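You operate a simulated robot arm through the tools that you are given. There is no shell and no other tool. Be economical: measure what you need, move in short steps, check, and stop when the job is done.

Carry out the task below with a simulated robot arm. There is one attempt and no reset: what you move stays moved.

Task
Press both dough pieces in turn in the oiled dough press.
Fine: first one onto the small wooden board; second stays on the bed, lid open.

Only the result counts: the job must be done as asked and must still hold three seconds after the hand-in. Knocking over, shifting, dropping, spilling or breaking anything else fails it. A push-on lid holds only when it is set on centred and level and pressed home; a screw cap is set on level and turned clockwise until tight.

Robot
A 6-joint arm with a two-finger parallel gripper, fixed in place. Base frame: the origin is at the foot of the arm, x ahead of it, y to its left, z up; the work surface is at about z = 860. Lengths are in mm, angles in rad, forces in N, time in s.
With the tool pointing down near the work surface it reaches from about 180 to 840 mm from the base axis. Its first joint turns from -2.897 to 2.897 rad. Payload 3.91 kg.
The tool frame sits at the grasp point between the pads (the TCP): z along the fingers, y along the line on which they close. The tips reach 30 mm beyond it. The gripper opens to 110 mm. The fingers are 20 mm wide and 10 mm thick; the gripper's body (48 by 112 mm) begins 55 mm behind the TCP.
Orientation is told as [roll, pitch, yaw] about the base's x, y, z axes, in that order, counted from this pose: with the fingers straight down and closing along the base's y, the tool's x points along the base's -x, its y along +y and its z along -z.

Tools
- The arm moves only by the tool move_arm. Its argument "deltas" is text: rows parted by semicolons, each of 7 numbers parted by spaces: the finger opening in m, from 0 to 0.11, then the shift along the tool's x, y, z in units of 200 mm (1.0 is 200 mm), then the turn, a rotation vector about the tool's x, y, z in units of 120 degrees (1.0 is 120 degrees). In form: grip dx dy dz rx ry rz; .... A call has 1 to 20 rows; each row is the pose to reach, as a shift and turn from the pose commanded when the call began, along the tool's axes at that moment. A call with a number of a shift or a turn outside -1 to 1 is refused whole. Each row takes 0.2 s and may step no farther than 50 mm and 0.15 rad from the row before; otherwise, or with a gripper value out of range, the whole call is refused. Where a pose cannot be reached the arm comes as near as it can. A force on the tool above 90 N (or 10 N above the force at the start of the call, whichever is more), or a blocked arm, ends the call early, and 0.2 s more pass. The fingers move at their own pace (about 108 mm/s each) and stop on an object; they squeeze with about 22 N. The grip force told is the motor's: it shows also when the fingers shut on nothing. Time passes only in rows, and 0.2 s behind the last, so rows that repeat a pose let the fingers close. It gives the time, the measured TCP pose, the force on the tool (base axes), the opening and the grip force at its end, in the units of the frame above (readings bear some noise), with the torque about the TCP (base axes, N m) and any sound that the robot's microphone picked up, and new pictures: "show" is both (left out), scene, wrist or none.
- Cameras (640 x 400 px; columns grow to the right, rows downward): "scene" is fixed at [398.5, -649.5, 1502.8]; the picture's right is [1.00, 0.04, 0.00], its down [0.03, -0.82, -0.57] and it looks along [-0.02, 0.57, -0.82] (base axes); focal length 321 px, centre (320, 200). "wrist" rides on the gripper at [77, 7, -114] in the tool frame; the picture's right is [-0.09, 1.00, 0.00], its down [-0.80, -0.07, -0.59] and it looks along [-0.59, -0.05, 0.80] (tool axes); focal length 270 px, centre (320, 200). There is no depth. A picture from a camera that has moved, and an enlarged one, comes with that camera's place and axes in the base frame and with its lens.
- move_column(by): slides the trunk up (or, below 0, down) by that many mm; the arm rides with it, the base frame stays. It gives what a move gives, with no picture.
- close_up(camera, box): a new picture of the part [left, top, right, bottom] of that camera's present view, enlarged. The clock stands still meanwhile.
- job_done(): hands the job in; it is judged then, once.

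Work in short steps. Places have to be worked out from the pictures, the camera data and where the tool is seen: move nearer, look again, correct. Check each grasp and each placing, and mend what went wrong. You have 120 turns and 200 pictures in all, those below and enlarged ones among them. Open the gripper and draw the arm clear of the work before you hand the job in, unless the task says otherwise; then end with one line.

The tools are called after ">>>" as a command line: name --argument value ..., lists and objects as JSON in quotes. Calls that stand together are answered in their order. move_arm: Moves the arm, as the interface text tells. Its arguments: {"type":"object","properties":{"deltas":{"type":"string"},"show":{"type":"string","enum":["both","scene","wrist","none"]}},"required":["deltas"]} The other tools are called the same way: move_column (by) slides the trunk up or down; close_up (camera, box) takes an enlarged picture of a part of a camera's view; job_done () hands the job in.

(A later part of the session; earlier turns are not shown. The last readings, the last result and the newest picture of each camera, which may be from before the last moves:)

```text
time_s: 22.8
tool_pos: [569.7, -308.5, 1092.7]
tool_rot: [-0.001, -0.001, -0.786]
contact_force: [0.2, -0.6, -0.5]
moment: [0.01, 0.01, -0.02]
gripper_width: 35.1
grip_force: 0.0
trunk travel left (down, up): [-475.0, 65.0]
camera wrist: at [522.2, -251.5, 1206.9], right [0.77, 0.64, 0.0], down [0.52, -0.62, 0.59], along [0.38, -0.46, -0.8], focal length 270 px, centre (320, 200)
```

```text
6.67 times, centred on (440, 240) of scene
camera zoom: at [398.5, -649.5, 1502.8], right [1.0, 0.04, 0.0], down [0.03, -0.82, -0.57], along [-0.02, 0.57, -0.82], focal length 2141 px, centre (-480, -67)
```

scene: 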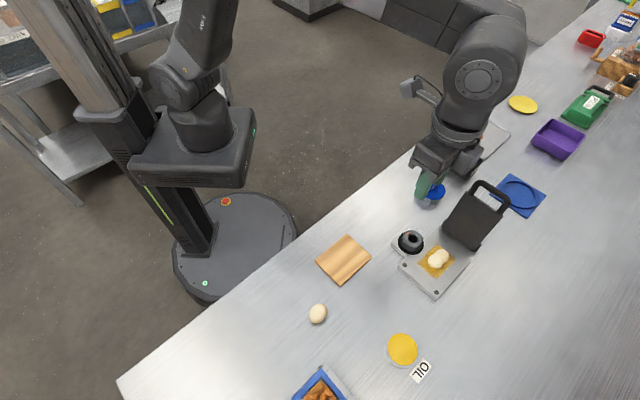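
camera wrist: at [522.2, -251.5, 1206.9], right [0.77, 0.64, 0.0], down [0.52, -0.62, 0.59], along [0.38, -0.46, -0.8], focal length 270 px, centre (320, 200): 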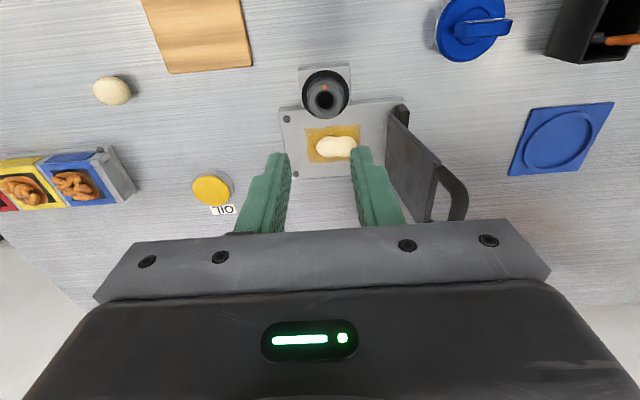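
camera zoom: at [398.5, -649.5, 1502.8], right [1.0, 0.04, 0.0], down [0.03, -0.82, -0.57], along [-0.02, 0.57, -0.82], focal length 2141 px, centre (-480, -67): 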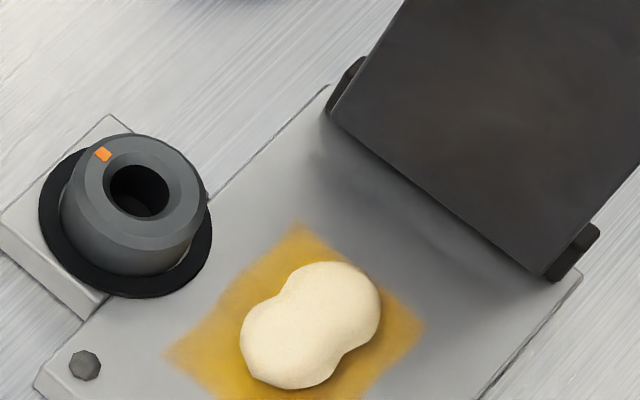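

The lid stays open and the first piece is flattened, roughly 50x28 mm, centred at (637,-358). I'll turn the wrist 90° so the fingers close across its waist, hovering above it.

>>> move_arm --deltas "0.06 -0.034 0.005 0.02 0 0 -0.0625; 0.06 -0.068 0.01 0.04 0 0 -0.125; 0.06 -0.102 0.015 0.06 0 0 -0.1875; 0.06 -0.136 0.02 0.08 0 0 -0.25; 0.06 -0.17 0.025 0.1 0 0 -0.3125; 0.06 -0.204 0.03 0.12 0 0 -0.375; 0.06 -0.238 0.035 0.14 0 0 -0.4375; 0.06 -0.272 0.04 0.16 0 0 -0.5; 0.06 -0.306 0.047 0.2 0 0 -0.5625; 0.06 -0.34 0.052 0.25 0 0 -0.625; 0.06 -0.375 0.058 0.3 0 0 -0.6875; 0.06 -0.41 0.064 0.3 0 0 -0.75"

>>> close_up --camera "wrist" --box '[200, 80, 440, 230]'

```text
time_s: 25.4
tool_pos: [638.2, -359.1, 1031.0]
tool_rot: [-0.001, 0.0, 0.786]
contact_force: [-0.1, -0.5, -0.6]
moment: [0.0, 0.06, 0.0]
gripper_width: 60.1
grip_force: 0.0
trunk travel left (down, up): [-475.0, 65.0]
camera wrist: at [581.0, -409.2, 1146.8], right [-0.64, 0.77, 0.0], down [0.62, 0.52, 0.59], along [0.45, 0.38, -0.8], focal length 270 px, centre (320, 200)
```

scene: 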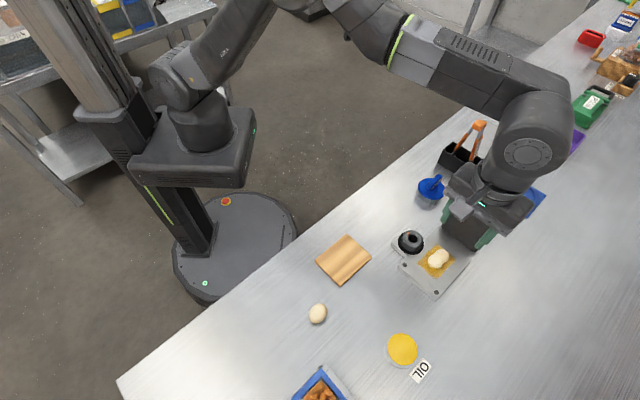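
wrist: 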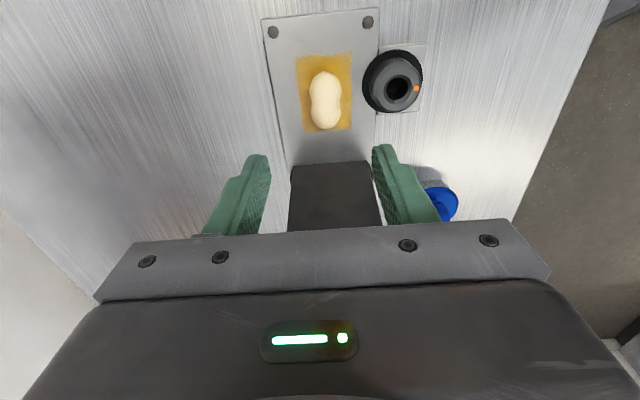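

```text
2.67 times, centred on (320, 155) of wrist
camera zoom: at [581.0, -409.2, 1146.8], right [-0.64, 0.77, 0.0], down [0.62, 0.52, 0.59], along [0.45, 0.38, -0.8], focal length 721 px, centre (320, 320)
```

zoom: 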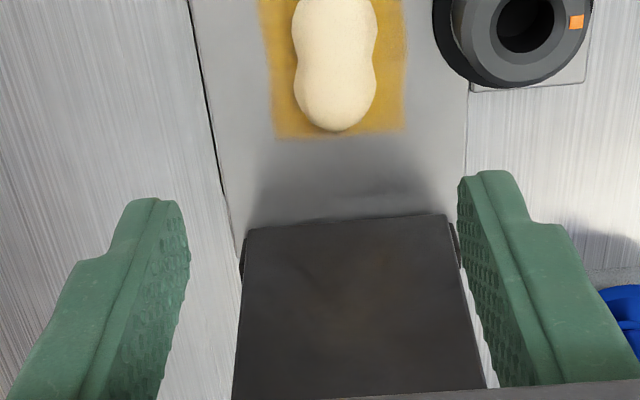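

The piece is centred about 3 mm toward the knob side of the TCP. I'll narrow to 44 mm to clear the knob ring, correct, and descend to just above bed level.

>>> move_arm --deltas "0.044 0 0.015 0.15 0 0 0; 0.044 0 0.015 0.3 0 0 0; 0.044 0 0.015 0.45 0 0 0; 0.044 0 0.015 0.56 0 0 0; 0.044 0 0.015 0.59 0 0 0"

>>> close_up --camera "wrist" --box '[200, 80, 440, 230]'

```text
time_s: 26.6
tool_pos: [637.2, -358.0, 912.8]
tool_rot: [0.0, 0.0, 0.784]
contact_force: [0.1, 0.1, 0.1]
moment: [-0.01, 0.03, -0.02]
gripper_width: 44.1
grip_force: 0.2
trunk travel left (down, up): [-475.0, 65.0]
camera wrist: at [579.0, -407.8, 1028.7], right [-0.64, 0.77, 0.0], down [0.62, 0.52, 0.59], along [0.46, 0.38, -0.8], focal length 270 px, centre (320, 200)
```

scene: 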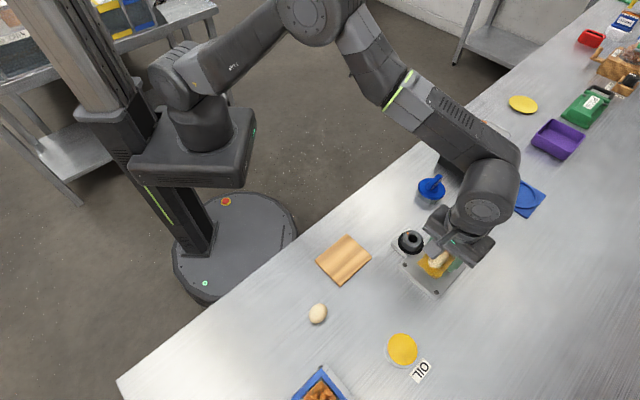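
wrist: 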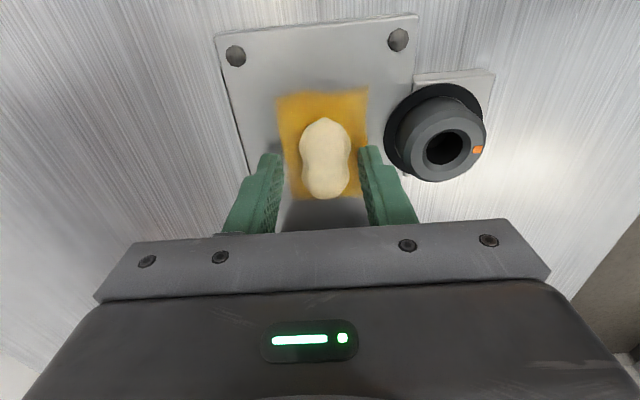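

```text
2.67 times, centred on (320, 155) of wrist
camera zoom: at [579.0, -407.8, 1028.7], right [-0.64, 0.77, 0.0], down [0.62, 0.52, 0.59], along [0.46, 0.38, -0.8], focal length 721 px, centre (320, 320)
```

zoom: 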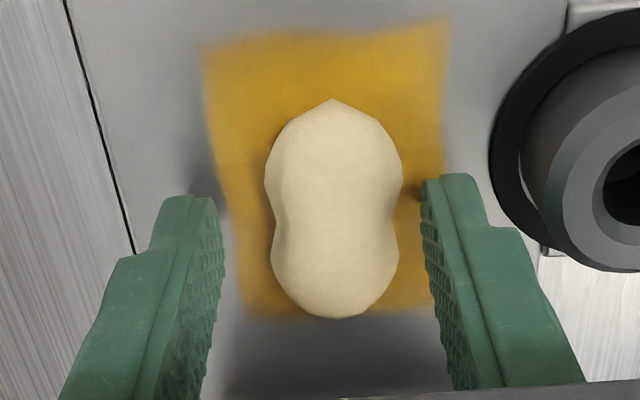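

Aligned to within 3 mm. I'll correct, lower 4 mm and close gently.

>>> move_arm --deltas "0.044 0 0.013 0.0 0 0 0; 0.044 0 0.013 0.02 0 0 0; 0.03 0 0.013 0.02 0 0 0; 0.024 0 0.013 0.02 0 0 0; 0.02 0 0.013 0.02 0 0 0; 0.02 0 0.013 0.02 0 0 0" --show "wrist"

>>> close_up --camera "wrist" --box '[200, 80, 440, 230]'

```text
time_s: 28.0
tool_pos: [636.1, -357.6, 915.2]
tool_rot: [-0.014, -0.003, 0.785]
contact_force: [12.4, -11.3, 41.6]
moment: [-0.64, -0.8, -0.02]
gripper_width: 24.9
grip_force: 22.1
trunk travel left (down, up): [-475.0, 65.0]
camera wrist: at [576.4, -406.6, 1030.9], right [-0.64, 0.77, -0.01], down [0.61, 0.52, 0.6], along [0.47, 0.38, -0.8], focal length 270 px, centre (320, 200)
```

wrist: 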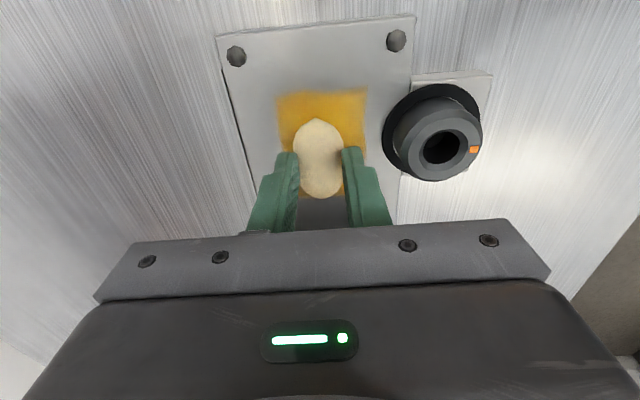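

```text
2.67 times, centred on (320, 155) of wrist
camera zoom: at [576.4, -406.6, 1030.9], right [-0.64, 0.77, -0.01], down [0.61, 0.52, 0.6], along [0.47, 0.38, -0.8], focal length 721 px, centre (320, 320)
```

zoom: 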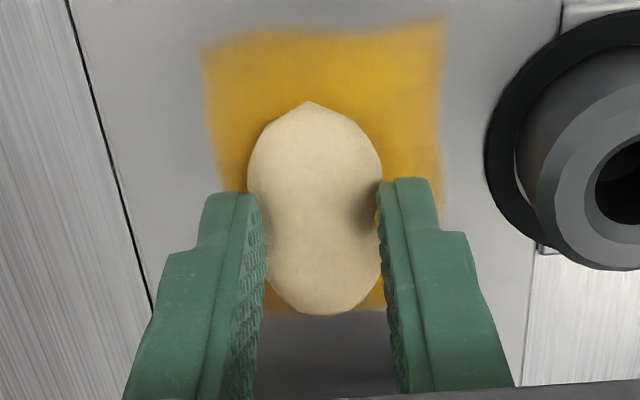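

The fingertips have touched the bed (bed top ≈884) and the piece is held at 25 mm. I'll lift slightly and check that it comes along.

>>> move_arm --deltas "0.02 0 0 -0.02 0 0 0; 0.018 0 0 -0.02 0 0 0; 0.018 0 0 -0.1 0 0 0; 0.018 0 0 -0.25 0 0 0"

>>> close_up --camera "wrist" --box '[200, 80, 440, 230]'

>>> close_up --camera "scene" --box '[400, 200, 500, 270]'

```text
time_s: 29.0
tool_pos: [635.4, -354.5, 956.2]
tool_rot: [0.006, 0.001, 0.785]
contact_force: [-0.9, 0.7, -0.1]
moment: [0.0, 0.02, 0.02]
gripper_width: 18.0
grip_force: 0.0
trunk travel left (down, up): [-475.0, 65.0]
camera wrist: at [577.2, -405.7, 1072.0], right [-0.64, 0.77, 0.0], down [0.62, 0.51, 0.59], along [0.45, 0.38, -0.8], focal length 270 px, centre (320, 200)
```

scene: 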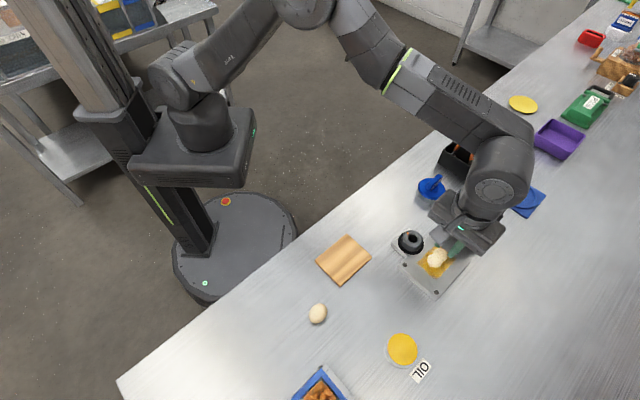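
wrist: 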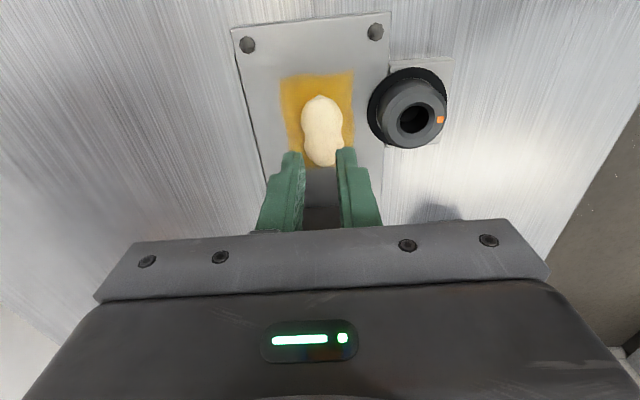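

```text
2.67 times, centred on (320, 155) of wrist
camera zoom: at [577.2, -405.7, 1072.0], right [-0.64, 0.77, 0.0], down [0.62, 0.51, 0.59], along [0.45, 0.38, -0.8], focal length 721 px, centre (320, 320)
```

zoom: 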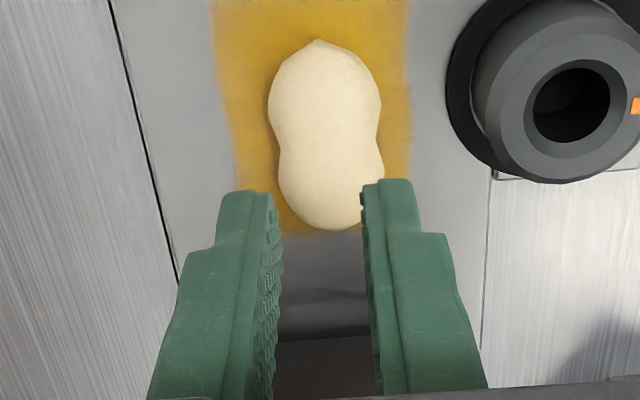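

```text
5.71 times, centred on (450, 235) of scene
camera zoom: at [398.5, -649.5, 1502.8], right [1.0, 0.04, 0.0], down [0.03, -0.82, -0.57], along [-0.02, 0.57, -0.82], focal length 1835 px, centre (-423, 0)
```

zoom: 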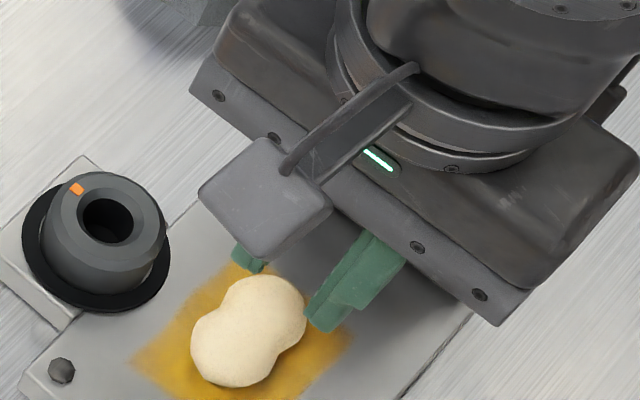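

It slipped out: the piece is low, so the grip needs to be at bed level with full squeeze. I'll re-centre, descend to light bed contact, close fully, then lift.

>>> move_arm --deltas "0.044 0.02 0.005 0 0 0 0; 0.044 0.02 0.005 0.1 0 0 0; 0.044 0.02 0.005 0.2 0 0 0; 0.044 0.02 0.005 0.22 0 0 0" --show "wrist"

>>> close_up --camera "wrist" --box '[200, 80, 440, 230]'

```text
time_s: 30.0
tool_pos: [631.7, -357.4, 914.7]
tool_rot: [0.0, 0.001, 0.786]
contact_force: [0.8, 0.1, -0.1]
moment: [0.0, -0.01, 0.02]
gripper_width: 43.9
grip_force: 0.0
trunk travel left (down, up): [-475.0, 65.0]
camera wrist: at [573.3, -408.2, 1030.4], right [-0.64, 0.77, 0.0], down [0.62, 0.52, 0.59], along [0.46, 0.38, -0.8], focal length 270 px, centre (320, 200)
```

wrist: 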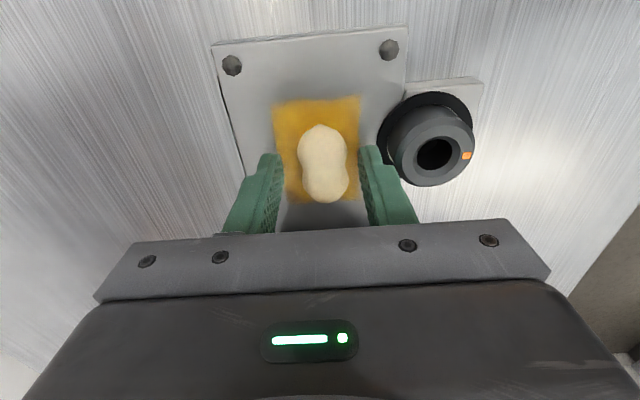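

```text
2.67 times, centred on (320, 155) of wrist
camera zoom: at [573.3, -408.2, 1030.4], right [-0.64, 0.77, 0.0], down [0.62, 0.52, 0.59], along [0.46, 0.38, -0.8], focal length 721 px, centre (320, 320)
```

zoom: 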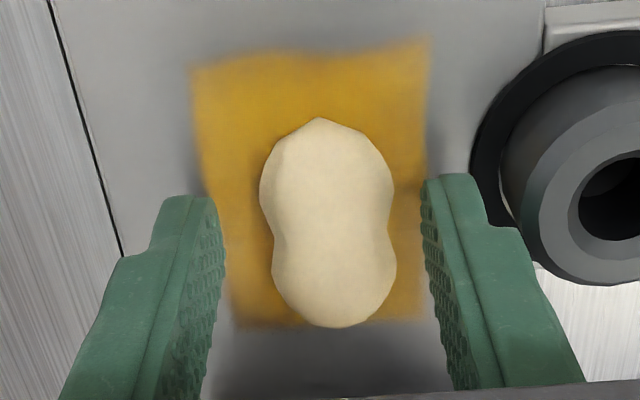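

Centred to about 2 mm. Lower to about 911, then full close.

>>> move_arm --deltas "0.044 0 0.008 0.018 0 0 0; 0.03 0 0.008 0.018 0 0 0; 0.0 0 0.008 0.018 0 0 0; 0.0 0 0.008 0.018 0 0 0; 0.0 0 0.008 0.018 0 0 0" --show "wrist"

>>> move_arm --deltas "0.0 0 0 -0.05 0 0 0; 0 0 0 -0.15 0 0 0; 0 0 0 -0.3 0 0 0"

>>> close_up --camera "wrist" --box '[200, 80, 440, 230]'

```text
time_s: 31.2
tool_pos: [630.7, -356.4, 912.8]
tool_rot: [-0.001, -0.001, 0.785]
contact_force: [-0.6, 2.7, 12.1]
moment: [0.12, 0.2, -0.08]
gripper_width: 28.3
grip_force: 22.5
trunk travel left (down, up): [-475.0, 65.0]
camera wrist: at [571.9, -406.8, 1028.4], right [-0.64, 0.77, 0.0], down [0.62, 0.52, 0.59], along [0.46, 0.38, -0.8], focal length 270 px, centre (320, 200)
```

wrist: 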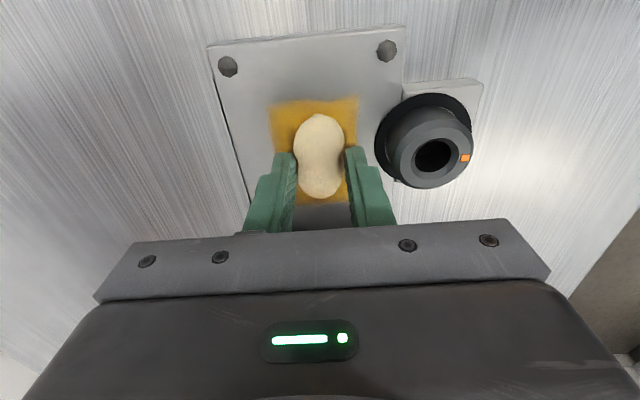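

```text
time_s: 32.0
tool_pos: [629.9, -356.0, 972.1]
tool_rot: [0.0, 0.0, 0.785]
contact_force: [0.2, -0.6, -0.8]
moment: [-0.04, 0.0, -0.02]
gripper_width: 25.5
grip_force: 21.8
trunk travel left (down, up): [-475.0, 65.0]
camera wrist: at [571.4, -406.2, 1086.9], right [-0.64, 0.77, 0.0], down [0.62, 0.52, 0.59], along [0.46, 0.38, -0.8], focal length 270 px, centre (320, 200)
```

scene: 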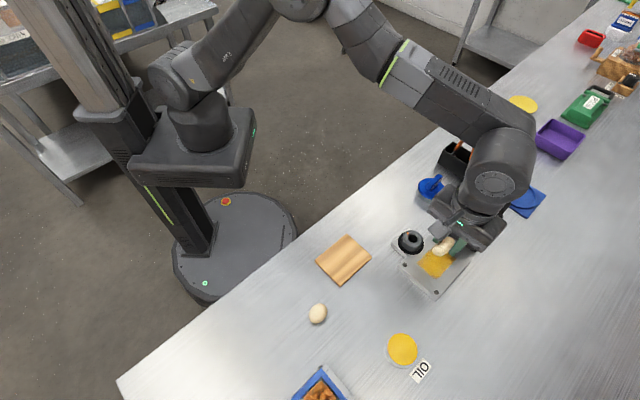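
wrist: 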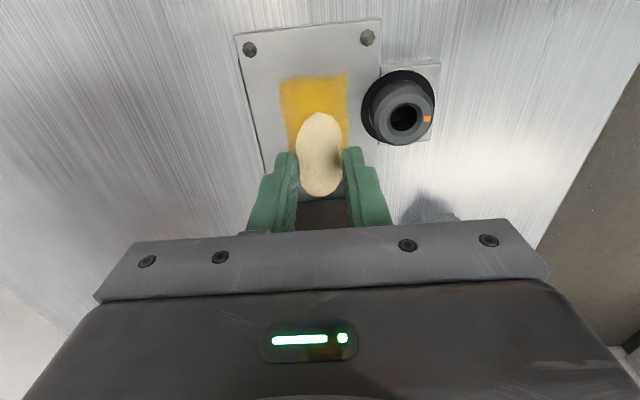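

```text
2.67 times, centred on (320, 155) of wrist
camera zoom: at [571.4, -406.2, 1086.9], right [-0.64, 0.77, 0.0], down [0.62, 0.52, 0.59], along [0.46, 0.38, -0.8], focal length 721 px, centre (320, 320)
```

zoom: 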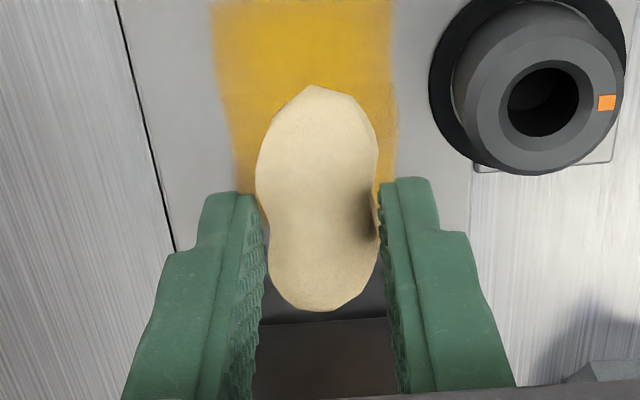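

The piece is held and lifted (it's soft). I'll raise it, carry it over to the board at about (438,-358) and check.

>>> move_arm --deltas "0 0 0 -0.15 0 0 0; 0 0.137 0.134 -0.15 0 0 0; 0 0.274 0.269 -0.15 0 0 0; 0 0.412 0.403 -0.15 0 0 0; 0 0.549 0.538 -0.15 0 0 0; 0 0.686 0.672 -0.15 0 0 0; 0 0.686 0.672 0 0 0 0"

>>> close_up --camera "wrist" --box '[200, 80, 440, 230]'

>>> close_up --camera "scene" --box '[300, 210, 420, 300]'

```text
time_s: 33.6
tool_pos: [440.4, -358.3, 972.4]
tool_rot: [0.003, 0.0, 0.786]
contact_force: [0.6, 0.6, 0.2]
moment: [-0.03, 0.02, 0.04]
gripper_width: 25.2
grip_force: 22.0
trunk travel left (down, up): [-475.0, 65.0]
camera wrist: at [380.9, -409.5, 1088.4], right [-0.64, 0.77, 0.0], down [0.62, 0.52, 0.59], along [0.46, 0.38, -0.8], focal length 270 px, centre (320, 200)
```

scene: 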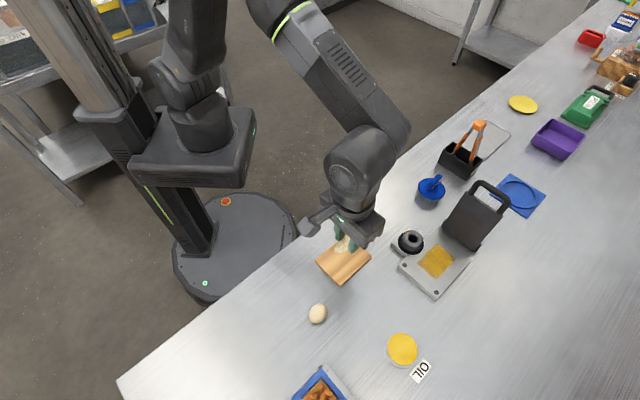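
wrist: 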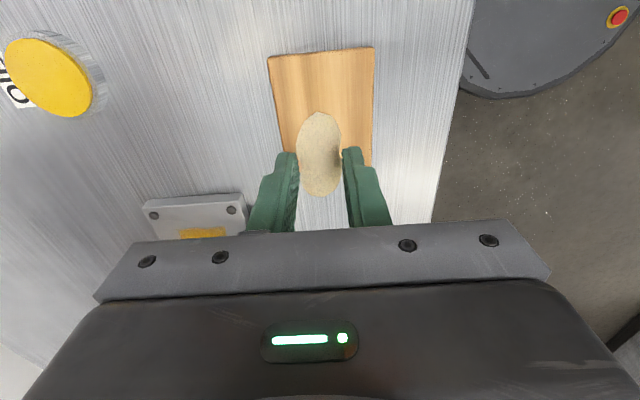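

```text
2.67 times, centred on (320, 155) of wrist
camera zoom: at [380.9, -409.5, 1088.4], right [-0.64, 0.77, 0.0], down [0.62, 0.52, 0.59], along [0.46, 0.38, -0.8], focal length 721 px, centre (320, 320)
```

zoom: 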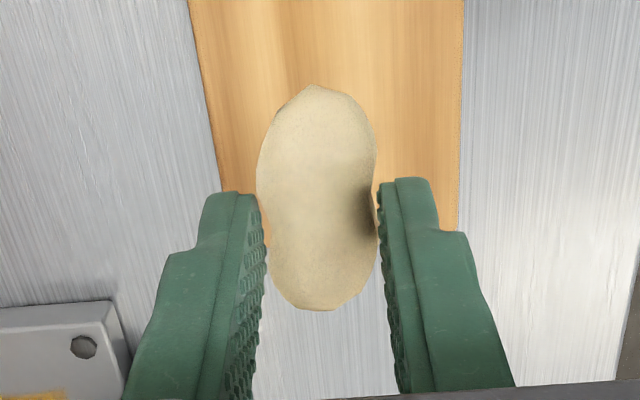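

```text
4.44 times, centred on (360, 255) of scene
camera zoom: at [398.5, -649.5, 1502.8], right [1.0, 0.04, 0.0], down [0.03, -0.82, -0.57], along [-0.02, 0.57, -0.82], focal length 1427 px, centre (142, -44)
```

zoom: 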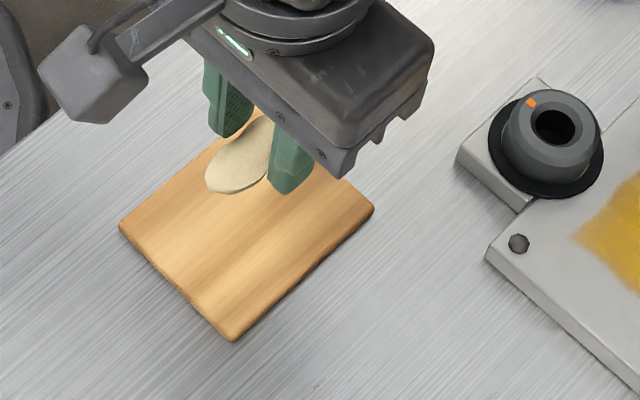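

Over the board centre. I'll lower toward the surface (board top ≈870) and watch for contact.

>>> move_arm --deltas "0 0.0 0.0 0.15 0 0 0; 0 0 0 0.27 0 0 0; 0 0 0 0.32 0 0 0; 0 0 0 0.335 0 0 0" --show "wrist"

>>> close_up --camera "scene" --box '[300, 210, 420, 300]'

```text
time_s: 34.6
tool_pos: [437.4, -356.8, 906.1]
tool_rot: [-0.005, 0.0, 0.785]
contact_force: [0.9, -0.7, 23.5]
moment: [0.05, 0.04, -0.04]
gripper_width: 25.4
grip_force: 22.4
trunk travel left (down, up): [-475.0, 65.0]
camera wrist: at [379.6, -408.5, 1022.5], right [-0.64, 0.77, -0.01], down [0.61, 0.52, 0.59], along [0.46, 0.38, -0.8], focal length 270 px, centre (320, 200)
```

wrist: 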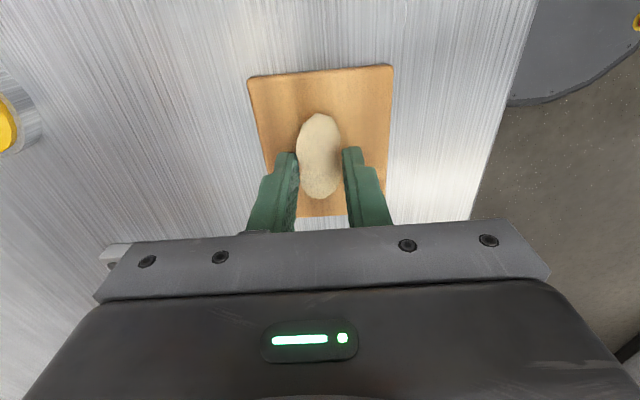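

```text
4.44 times, centred on (360, 255) of scene
camera zoom: at [398.5, -649.5, 1502.8], right [1.0, 0.04, 0.0], down [0.03, -0.82, -0.57], along [-0.02, 0.57, -0.82], focal length 1427 px, centre (142, -44)
```

zoom: 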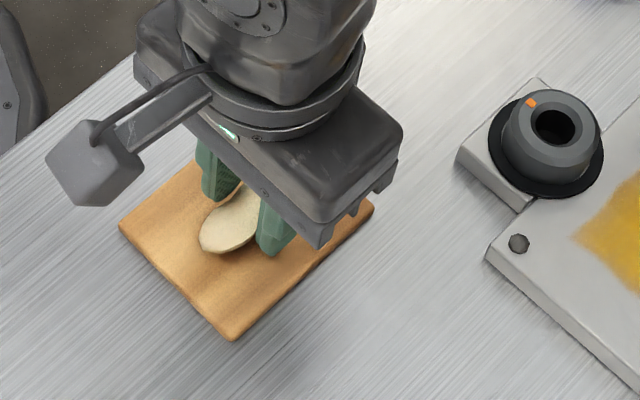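

Contact with the board at 23 N. I'll ease up 2 mm, open slowly and rise.

>>> move_arm --deltas "0.02 0 0 -0.012 0 0 0; 0.03 0 0 -0.012 0 0 0; 0.044 0 0 -0.012 0 0 0; 0.05 0 0 -0.05 0 0 0; 0.05 0 0 -0.2 0 0 0; 0.05 0 0 -0.4 0 0 0"

>>> close_up --camera "scene" --box '[300, 210, 420, 300]'

>>> close_up --camera "wrist" --box '[200, 50, 440, 200]'

```text
time_s: 36.0
tool_pos: [440.7, -355.7, 985.7]
tool_rot: [0.0, 0.001, 0.786]
contact_force: [-0.3, -0.4, 0.3]
moment: [-0.02, 0.01, -0.01]
gripper_width: 50.1
grip_force: 0.1
trunk travel left (down, up): [-475.0, 65.0]
camera wrist: at [381.5, -407.1, 1100.4], right [-0.64, 0.77, 0.0], down [0.62, 0.52, 0.59], along [0.46, 0.38, -0.8], focal length 270 px, centre (320, 200)
```

scene: 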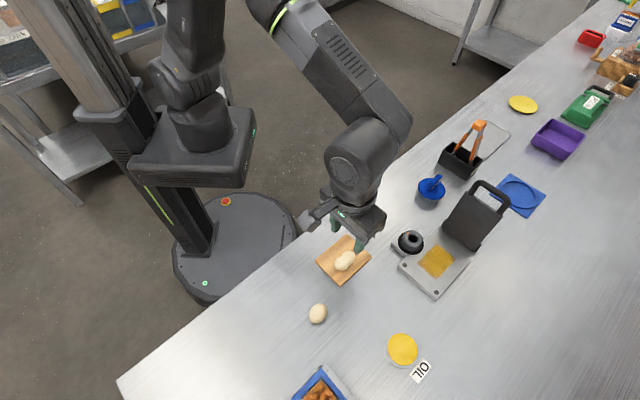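
wrist: 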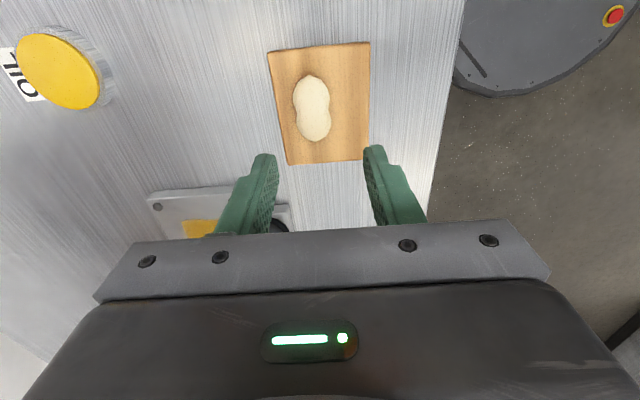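

```text
4.44 times, centred on (360, 255) of scene
camera zoom: at [398.5, -649.5, 1502.8], right [1.0, 0.04, 0.0], down [0.03, -0.82, -0.57], along [-0.02, 0.57, -0.82], focal length 1427 px, centre (142, -44)
```

zoom: 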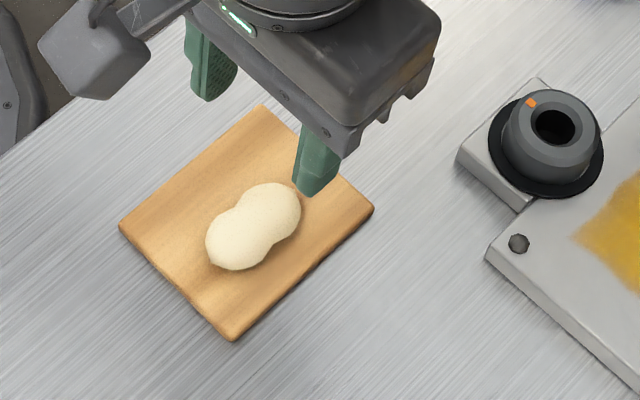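

```text
2.67 times, centred on (320, 125) of wrist
camera zoom: at [381.5, -407.1, 1100.4], right [-0.64, 0.77, 0.0], down [0.62, 0.52, 0.59], along [0.46, 0.38, -0.8], focal length 721 px, centre (320, 400)
```

zoom: 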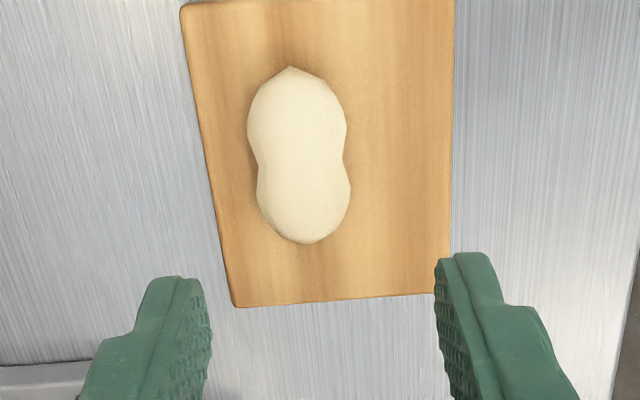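

The first piece sits wholly on the board. Next I'll go over the second dough ball near (387,-477).

>>> move_arm --deltas "0.06 0.155 -0.06 0 0 0 0; 0.06 0.31 -0.12 0 0 0 0; 0.06 0.465 -0.18 0 0 0 0; 0.06 0.619 -0.237 0 0 0 0"

>>> close_up --camera "wrist" --box '[200, 50, 440, 200]'

```text
time_s: 37.0
tool_pos: [384.1, -479.4, 984.1]
tool_rot: [-0.001, -0.001, 0.785]
contact_force: [0.2, 0.7, -1.0]
moment: [0.0, 0.01, 0.0]
gripper_width: 60.0
grip_force: 0.1
trunk travel left (down, up): [-475.0, 65.0]
camera wrist: at [325.0, -530.4, 1099.1], right [-0.64, 0.77, 0.0], down [0.62, 0.52, 0.59], along [0.46, 0.38, -0.8], focal length 270 px, centre (320, 200)
```

scene: 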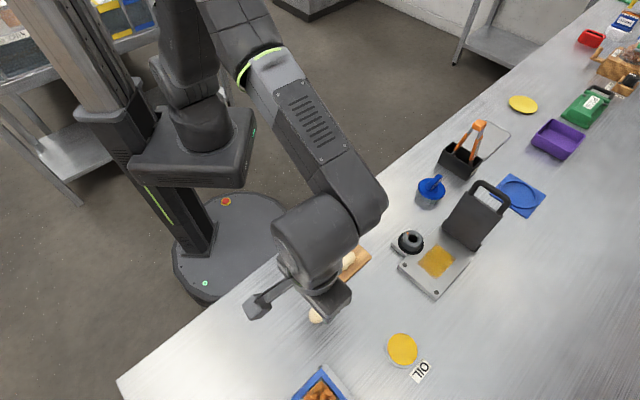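
wrist: 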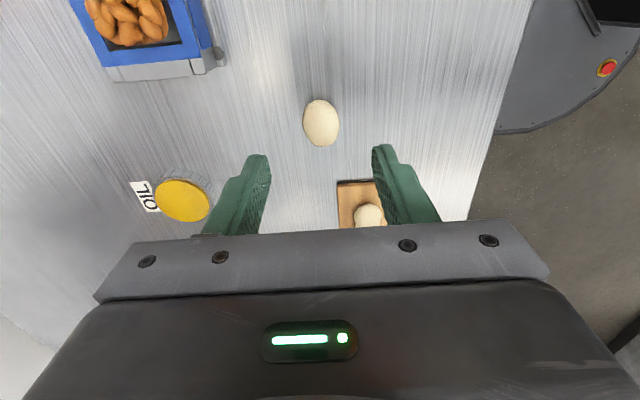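

```text
2.67 times, centred on (320, 125) of wrist
camera zoom: at [325.0, -530.4, 1099.1], right [-0.64, 0.77, 0.0], down [0.62, 0.52, 0.59], along [0.46, 0.38, -0.8], focal length 721 px, centre (320, 400)
```

zoom: 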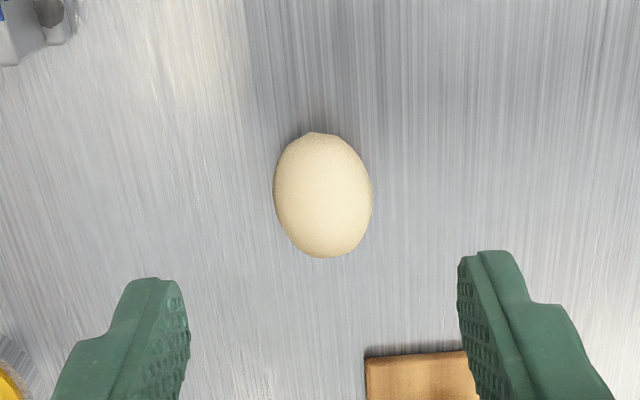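

The ball is centred at about (390,-476). I'll adjust, descend, and close on it.

>>> move_arm --deltas "0.06 -0.03 -0.006 0.15 0 0 0; 0.06 -0.03 -0.006 0.3 0 0 0; 0.06 -0.03 -0.006 0.42 0 0 0; 0.06 -0.03 -0.006 0.445 0 0 0; 0.03 -0.03 -0.006 0.445 0 0 0; 0.0 -0.03 -0.006 0.445 0 0 0; 0.0 -0.03 -0.006 0.445 0 0 0" --show "wrist"

>>> close_up --camera "wrist" --box '[200, 80, 440, 230]'

```text
time_s: 38.6
tool_pos: [388.3, -476.2, 896.7]
tool_rot: [0.0, 0.001, 0.786]
contact_force: [0.5, -0.9, 0.7]
moment: [-0.02, 0.02, -0.01]
gripper_width: 30.1
grip_force: 21.8
trunk travel left (down, up): [-475.0, 65.0]
camera wrist: at [330.3, -525.9, 1011.6], right [-0.64, 0.77, 0.0], down [0.62, 0.52, 0.59], along [0.46, 0.38, -0.8], focal length 270 px, centre (320, 200)
```

wrist: 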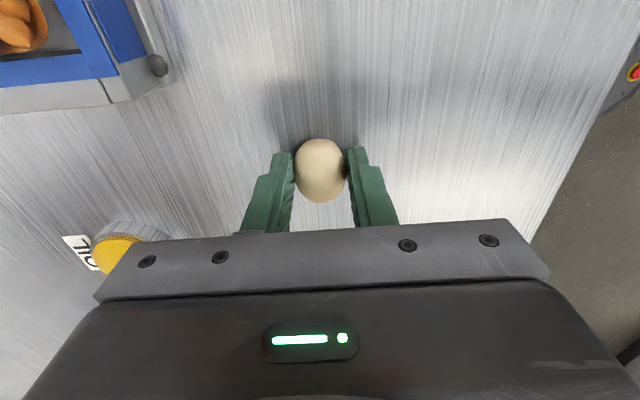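

```text
2.67 times, centred on (320, 155) of wrist
camera zoom: at [330.3, -525.9, 1011.6], right [-0.64, 0.77, 0.0], down [0.62, 0.52, 0.59], along [0.46, 0.38, -0.8], focal length 721 px, centre (320, 320)
```

zoom: 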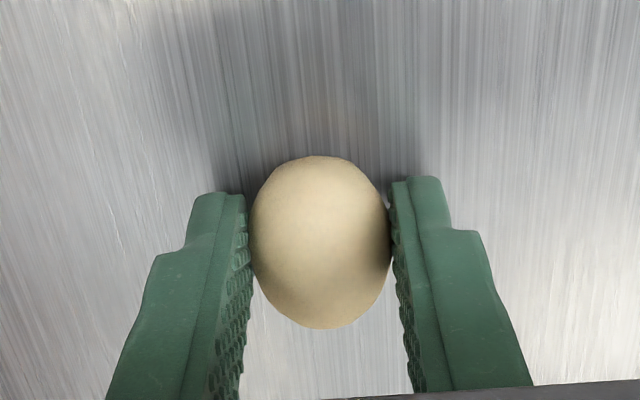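

Holding the ball at 30 mm. I'll lift and carry it toward the press.

>>> move_arm --deltas "0 0 0 -0.1 0 0 0; 0 0 0 -0.3 0 0 0; 0 0 0 -0.5 0 0 0; 0 -0.22 -0.077 -0.55 0 0 0; 0 -0.44 -0.154 -0.55 0 0 0; 0 -0.66 -0.231 -0.55 0 0 0; 0 -0.88 -0.308 -0.55 0 0 0" --show "none"

>>> move_arm --deltas "0 -0.2 -0.07 0 0 0 0; 0 -0.415 -0.146 0 0 0 0; 0 -0.415 -0.146 0.1 0 0 0"

>>> close_up --camera "wrist" --box '[200, 80, 440, 230]'

```text
time_s: 40.2
tool_pos: [562.4, -389.4, 1006.9]
tool_rot: [0.0, 0.001, 0.785]
contact_force: [-0.2, -0.1, 0.4]
moment: [0.01, 0.0, 0.03]
gripper_width: 30.0
grip_force: 22.0
trunk travel left (down, up): [-475.0, 65.0]
```

```text
time_s: 41.0
tool_pos: [638.0, -357.6, 985.3]
tool_rot: [0.0, -0.001, 0.785]
contact_force: [-0.1, -0.5, -0.6]
moment: [0.02, 0.0, -0.02]
gripper_width: 30.0
grip_force: 22.1
trunk travel left (down, up): [-475.0, 65.0]
camera wrist: at [579.5, -408.0, 1100.7], right [-0.64, 0.77, 0.0], down [0.62, 0.52, 0.59], along [0.46, 0.38, -0.8], focal length 270 px, centre (320, 200)
```

scene: 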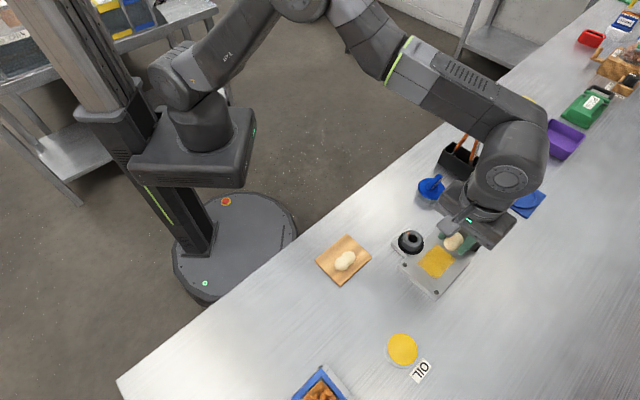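
wrist: 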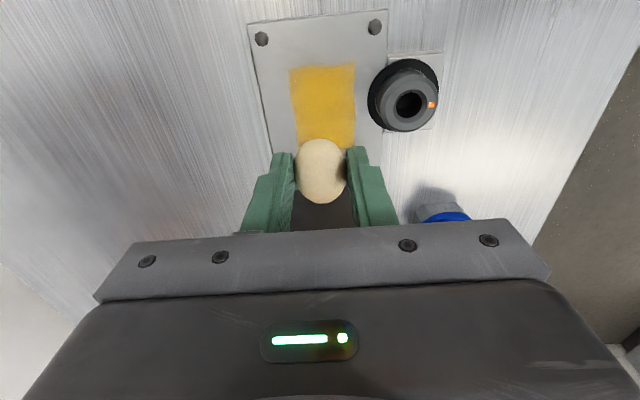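

```text
2.67 times, centred on (320, 155) of wrist
camera zoom: at [579.5, -408.0, 1100.7], right [-0.64, 0.77, 0.0], down [0.62, 0.52, 0.59], along [0.46, 0.38, -0.8], focal length 721 px, centre (320, 320)
```

zoom: 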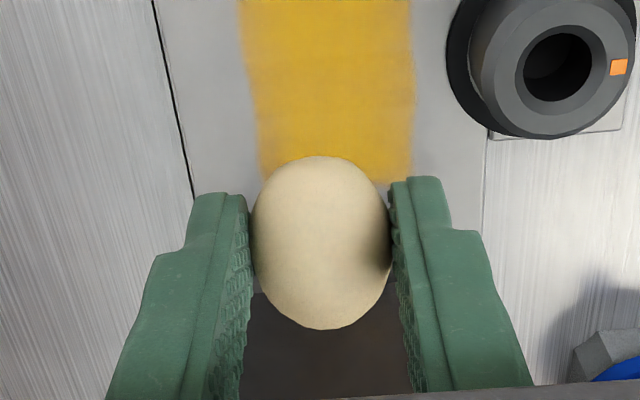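

The oil patch is centred around u≈61. I'll shift the ball about 4 mm toward it and lower to just touching the bed (TCP ≈919).

>>> move_arm --deltas "0 0.02 0.006 0.1 0 0 0; 0 0.02 0.006 0.24 0 0 0; 0 0.02 0.006 0.3 0 0 0; 0 0.02 0.006 0.325 0 0 0" --show "none"

>>> close_up --camera "wrist" --box '[200, 80, 440, 230]'

```text
time_s: 42.0
tool_pos: [632.7, -358.4, 919.8]
tool_rot: [0.001, 0.001, 0.784]
contact_force: [-0.5, -0.5, -0.5]
moment: [0.02, -0.01, -0.03]
gripper_width: 30.3
grip_force: 22.5
trunk travel left (down, up): [-475.0, 65.0]
```

```text
2.67 times, centred on (320, 155) of wrist
camera zoom: at [574.7, -409.0, 1035.0], right [-0.64, 0.77, 0.0], down [0.62, 0.52, 0.59], along [0.46, 0.38, -0.8], focal length 721 px, centre (320, 320)
```

zoom: 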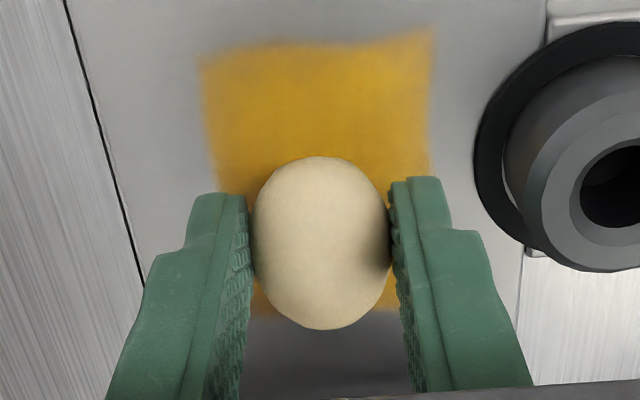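

No contact yet. I'll lower in small steps until the ball touches.

>>> move_arm --deltas "0 0.01 -0.005 0.01 0 0 0; 0 0.01 -0.005 0.02 0 0 0; 0 0.01 -0.005 0.025 0 0 0" --show "none"

```text
time_s: 42.8
tool_pos: [632.7, -360.2, 914.6]
tool_rot: [0.0, -0.001, 0.786]
contact_force: [-0.3, 0.2, -0.2]
moment: [0.0, 0.01, 0.02]
gripper_width: 30.1
grip_force: 21.8
trunk travel left (down, up): [-475.0, 65.0]
```

Still no contact with the tips about 3 mm above the bed. I'll lower 2 mm, release gently and rise.

>>> move_arm --deltas "0 0 0 0.01 0 0 0; 0.032 0 0 0.01 0 0 0; 0.044 0 0 0.01 0 0 0; 0.044 0 0 -0.05 0 0 0; 0.044 0 0 -0.2 0 0 0; 0.044 0 0 -0.4 0 0 0"

>>> close_up --camera "wrist" --box '[200, 50, 440, 200]'

```text
time_s: 44.2
tool_pos: [632.5, -358.2, 995.3]
tool_rot: [-0.001, 0.001, 0.786]
contact_force: [-0.6, -0.5, -0.7]
moment: [-0.01, 0.02, -0.01]
gripper_width: 43.8
grip_force: 0.0
trunk travel left (down, up): [-475.0, 65.0]
camera wrist: at [574.6, -409.0, 1111.1], right [-0.64, 0.77, 0.0], down [0.62, 0.52, 0.59], along [0.46, 0.38, -0.8], focal length 270 px, centre (320, 200)
```

scene: 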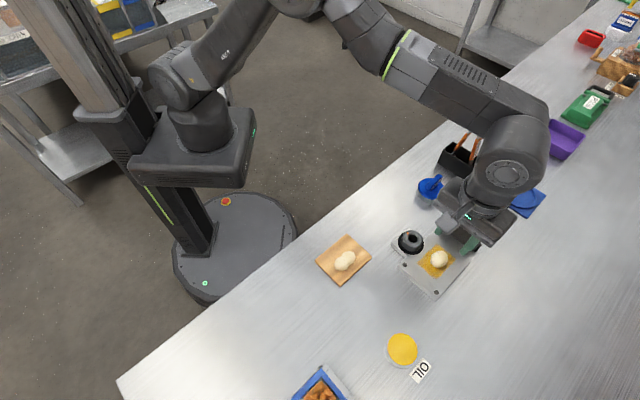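
wrist: 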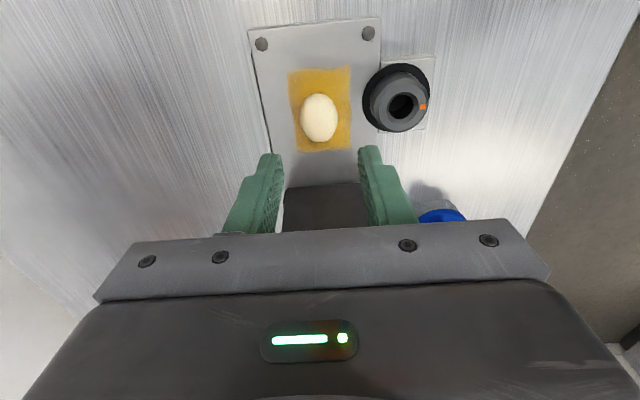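

```text
2.67 times, centred on (320, 125) of wrist
camera zoom: at [574.6, -409.0, 1111.1], right [-0.64, 0.77, 0.0], down [0.62, 0.52, 0.59], along [0.46, 0.38, -0.8], focal length 721 px, centre (320, 400)
```

zoom: 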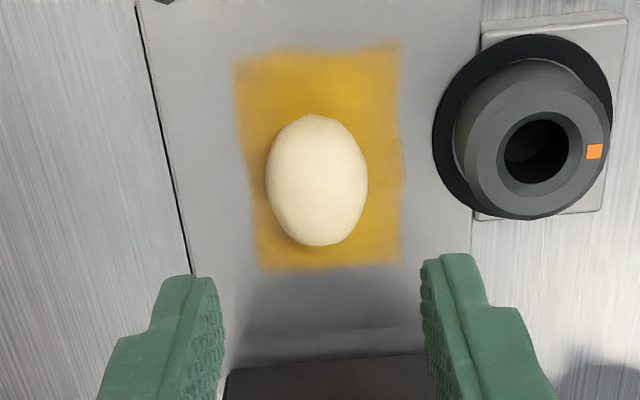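

The ball sits on the oil patch. Now I'll rise, turn back to -45° yaw and go above the handle bar.

>>> move_arm --deltas "0.035 0 0 -0.19 0 0 0; 0.035 0 0 -0.38 0 0 0; 0.035 0 0 -0.575 0 0 0; 0.035 -0.039 -0.002 -0.575 0 0 0.0625; 0.035 -0.078 -0.004 -0.575 0 0 0.125; 0.035 -0.116 -0.005 -0.575 0 0 0.1875; 0.035 -0.155 -0.007 -0.575 0 0 0.25; 0.035 -0.194 -0.009 -0.575 0 0 0.3125; 0.035 -0.233 -0.01 -0.575 0 0 0.375; 0.035 -0.271 -0.012 -0.575 0 0 0.4375; 0.035 -0.31 -0.014 -0.575 0 0 0.5; 0.035 -0.349 -0.016 -0.575 0 0 0.5625; 0.035 -0.388 -0.017 -0.575 0 0 0.625; 0.035 -0.426 -0.019 -0.575 0 0 0.6875; 0.035 -0.465 -0.02 -0.575 0 0 0.75; 0.035 -0.465 -0.02 -0.575 0 0 0.75" --show "wrist"

>>> close_up --camera "wrist" --box '[200, 80, 440, 230]'

```text
time_s: 47.6
tool_pos: [701.8, -297.1, 1110.7]
tool_rot: [-0.001, 0.0, -0.789]
contact_force: [0.0, 0.0, -0.7]
moment: [-0.02, -0.01, 0.04]
gripper_width: 34.7
grip_force: 0.0
trunk travel left (down, up): [-475.0, 65.0]
camera wrist: at [653.4, -239.4, 1226.0], right [0.77, 0.64, 0.0], down [0.52, -0.62, 0.59], along [0.38, -0.46, -0.8], focal length 270 px, centre (320, 200)
```

wrist: 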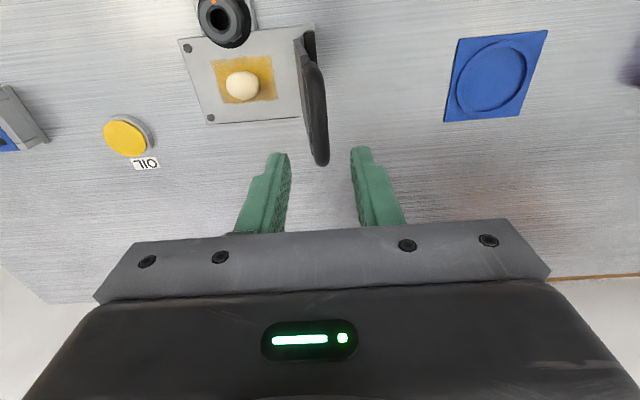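

```text
2.67 times, centred on (320, 155) of wrist
camera zoom: at [653.4, -239.4, 1226.0], right [0.77, 0.64, 0.0], down [0.52, -0.62, 0.59], along [0.38, -0.46, -0.8], focal length 721 px, centre (320, 320)
```

zoom: 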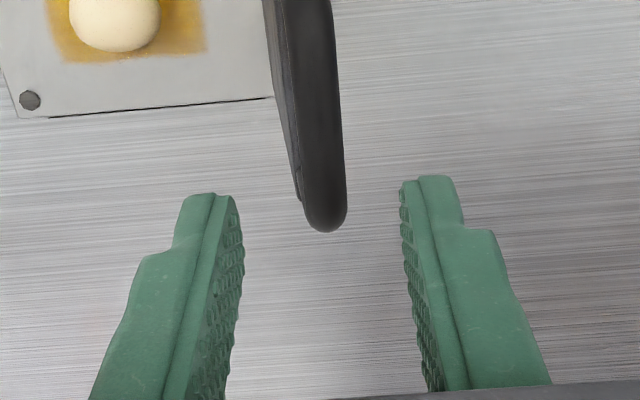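

Aligned. Descend 46 mm and grip the bar as before.

>>> move_arm --deltas "0.035 0 0 0.1 0 0 0; 0.035 0 0 0.232 0 0 0; 0 0 0 0.232 0 0 0; 0 0 0 0.232 0 0 0" --show "none"

>>> move_arm --deltas "0 0 -0.0935 -0.005 0 0 0; 0 0 -0.202 0.0025 0 0 0; 0 0 -0.2955 0.0215 0 0 0; 0 0 -0.3855 0.052 0 0 0; 0 0 -0.4835 0.0995 0 0 0; 0 -0.003 -0.563 0.152 0 0 0; 0 -0.005 -0.645 0.2235 0 0 0; 0 -0.005 -0.6905 0.2735 0 0 0"

```text
time_s: 48.6
tool_pos: [700.2, -297.2, 1062.3]
tool_rot: [0.0, 0.002, -0.786]
contact_force: [0.3, -0.6, -4.3]
moment: [-0.15, -0.19, 0.03]
gripper_width: 11.2
grip_force: 45.3
trunk travel left (down, up): [-475.0, 65.0]
```

```text
time_s: 50.4
tool_pos: [604.3, -393.7, 1009.7]
tool_rot: [0.001, 0.0, -0.786]
contact_force: [-3.3, 9.2, -1.6]
moment: [0.49, 0.22, -0.01]
gripper_width: 11.5
grip_force: 44.8
trunk travel left (down, up): [-475.0, 65.0]
camera wrist: at [555.6, -336.3, 1125.2], right [0.77, 0.64, 0.0], down [0.52, -0.62, 0.59], along [0.38, -0.46, -0.8], focal length 270 px, centre (320, 200)
```

scene: 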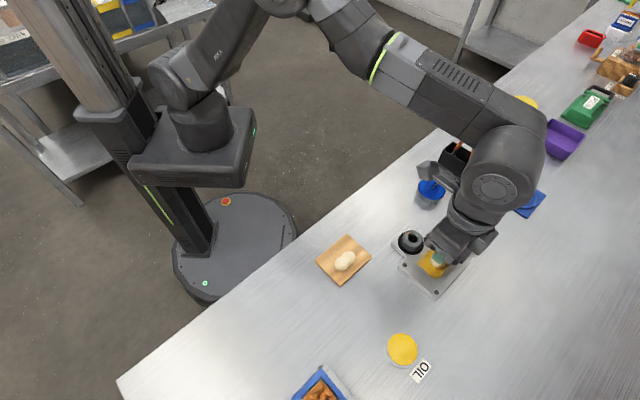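
wrist: 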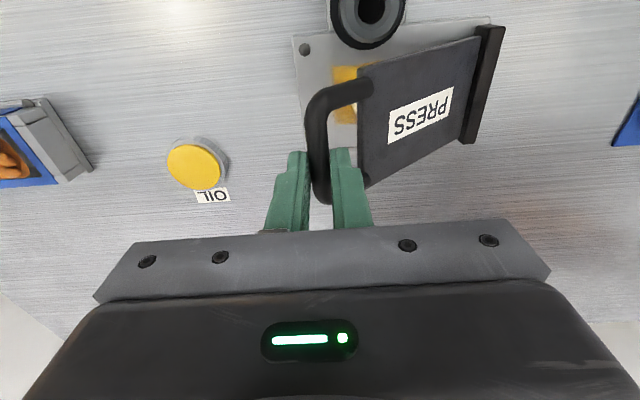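

Good; continuing the arc down onto the dough.

>>> move_arm --deltas "0 0 -0.04 0.053 0 0 0; 0 0 -0.0765 0.109 0 0 0; 0 0 -0.107 0.168 0 0 0; 0 0 -0.132 0.23 0 0 0; 0 0 -0.146 0.293 0 0 0; 0 0 -0.155 0.359 0 0 0; 0 0 -0.16 0.425 0 0 0; 0 0 -0.16 0.465 0 0 0" --show "wrist"

```text
time_s: 52.2
tool_pos: [582.7, -419.4, 920.7]
tool_rot: [0.001, -0.008, -0.784]
contact_force: [8.4, 11.6, 27.9]
moment: [0.91, 0.33, -0.05]
gripper_width: 11.3
grip_force: 45.0
trunk travel left (down, up): [-475.0, 65.0]
camera wrist: at [532.2, -359.0, 1035.2], right [0.77, 0.64, 0.0], down [0.51, -0.61, 0.6], along [0.39, -0.46, -0.8], focal length 270 px, centre (320, 200)
```

wrist: 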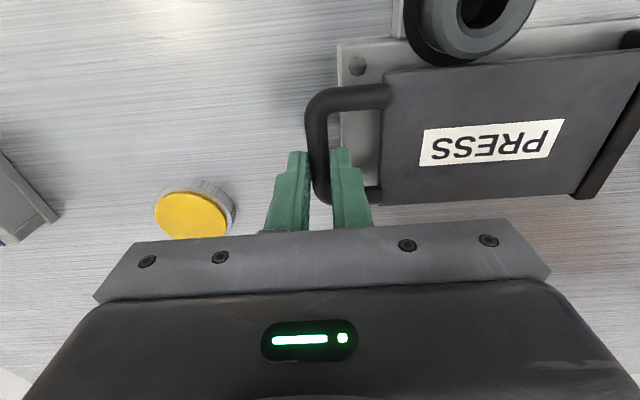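

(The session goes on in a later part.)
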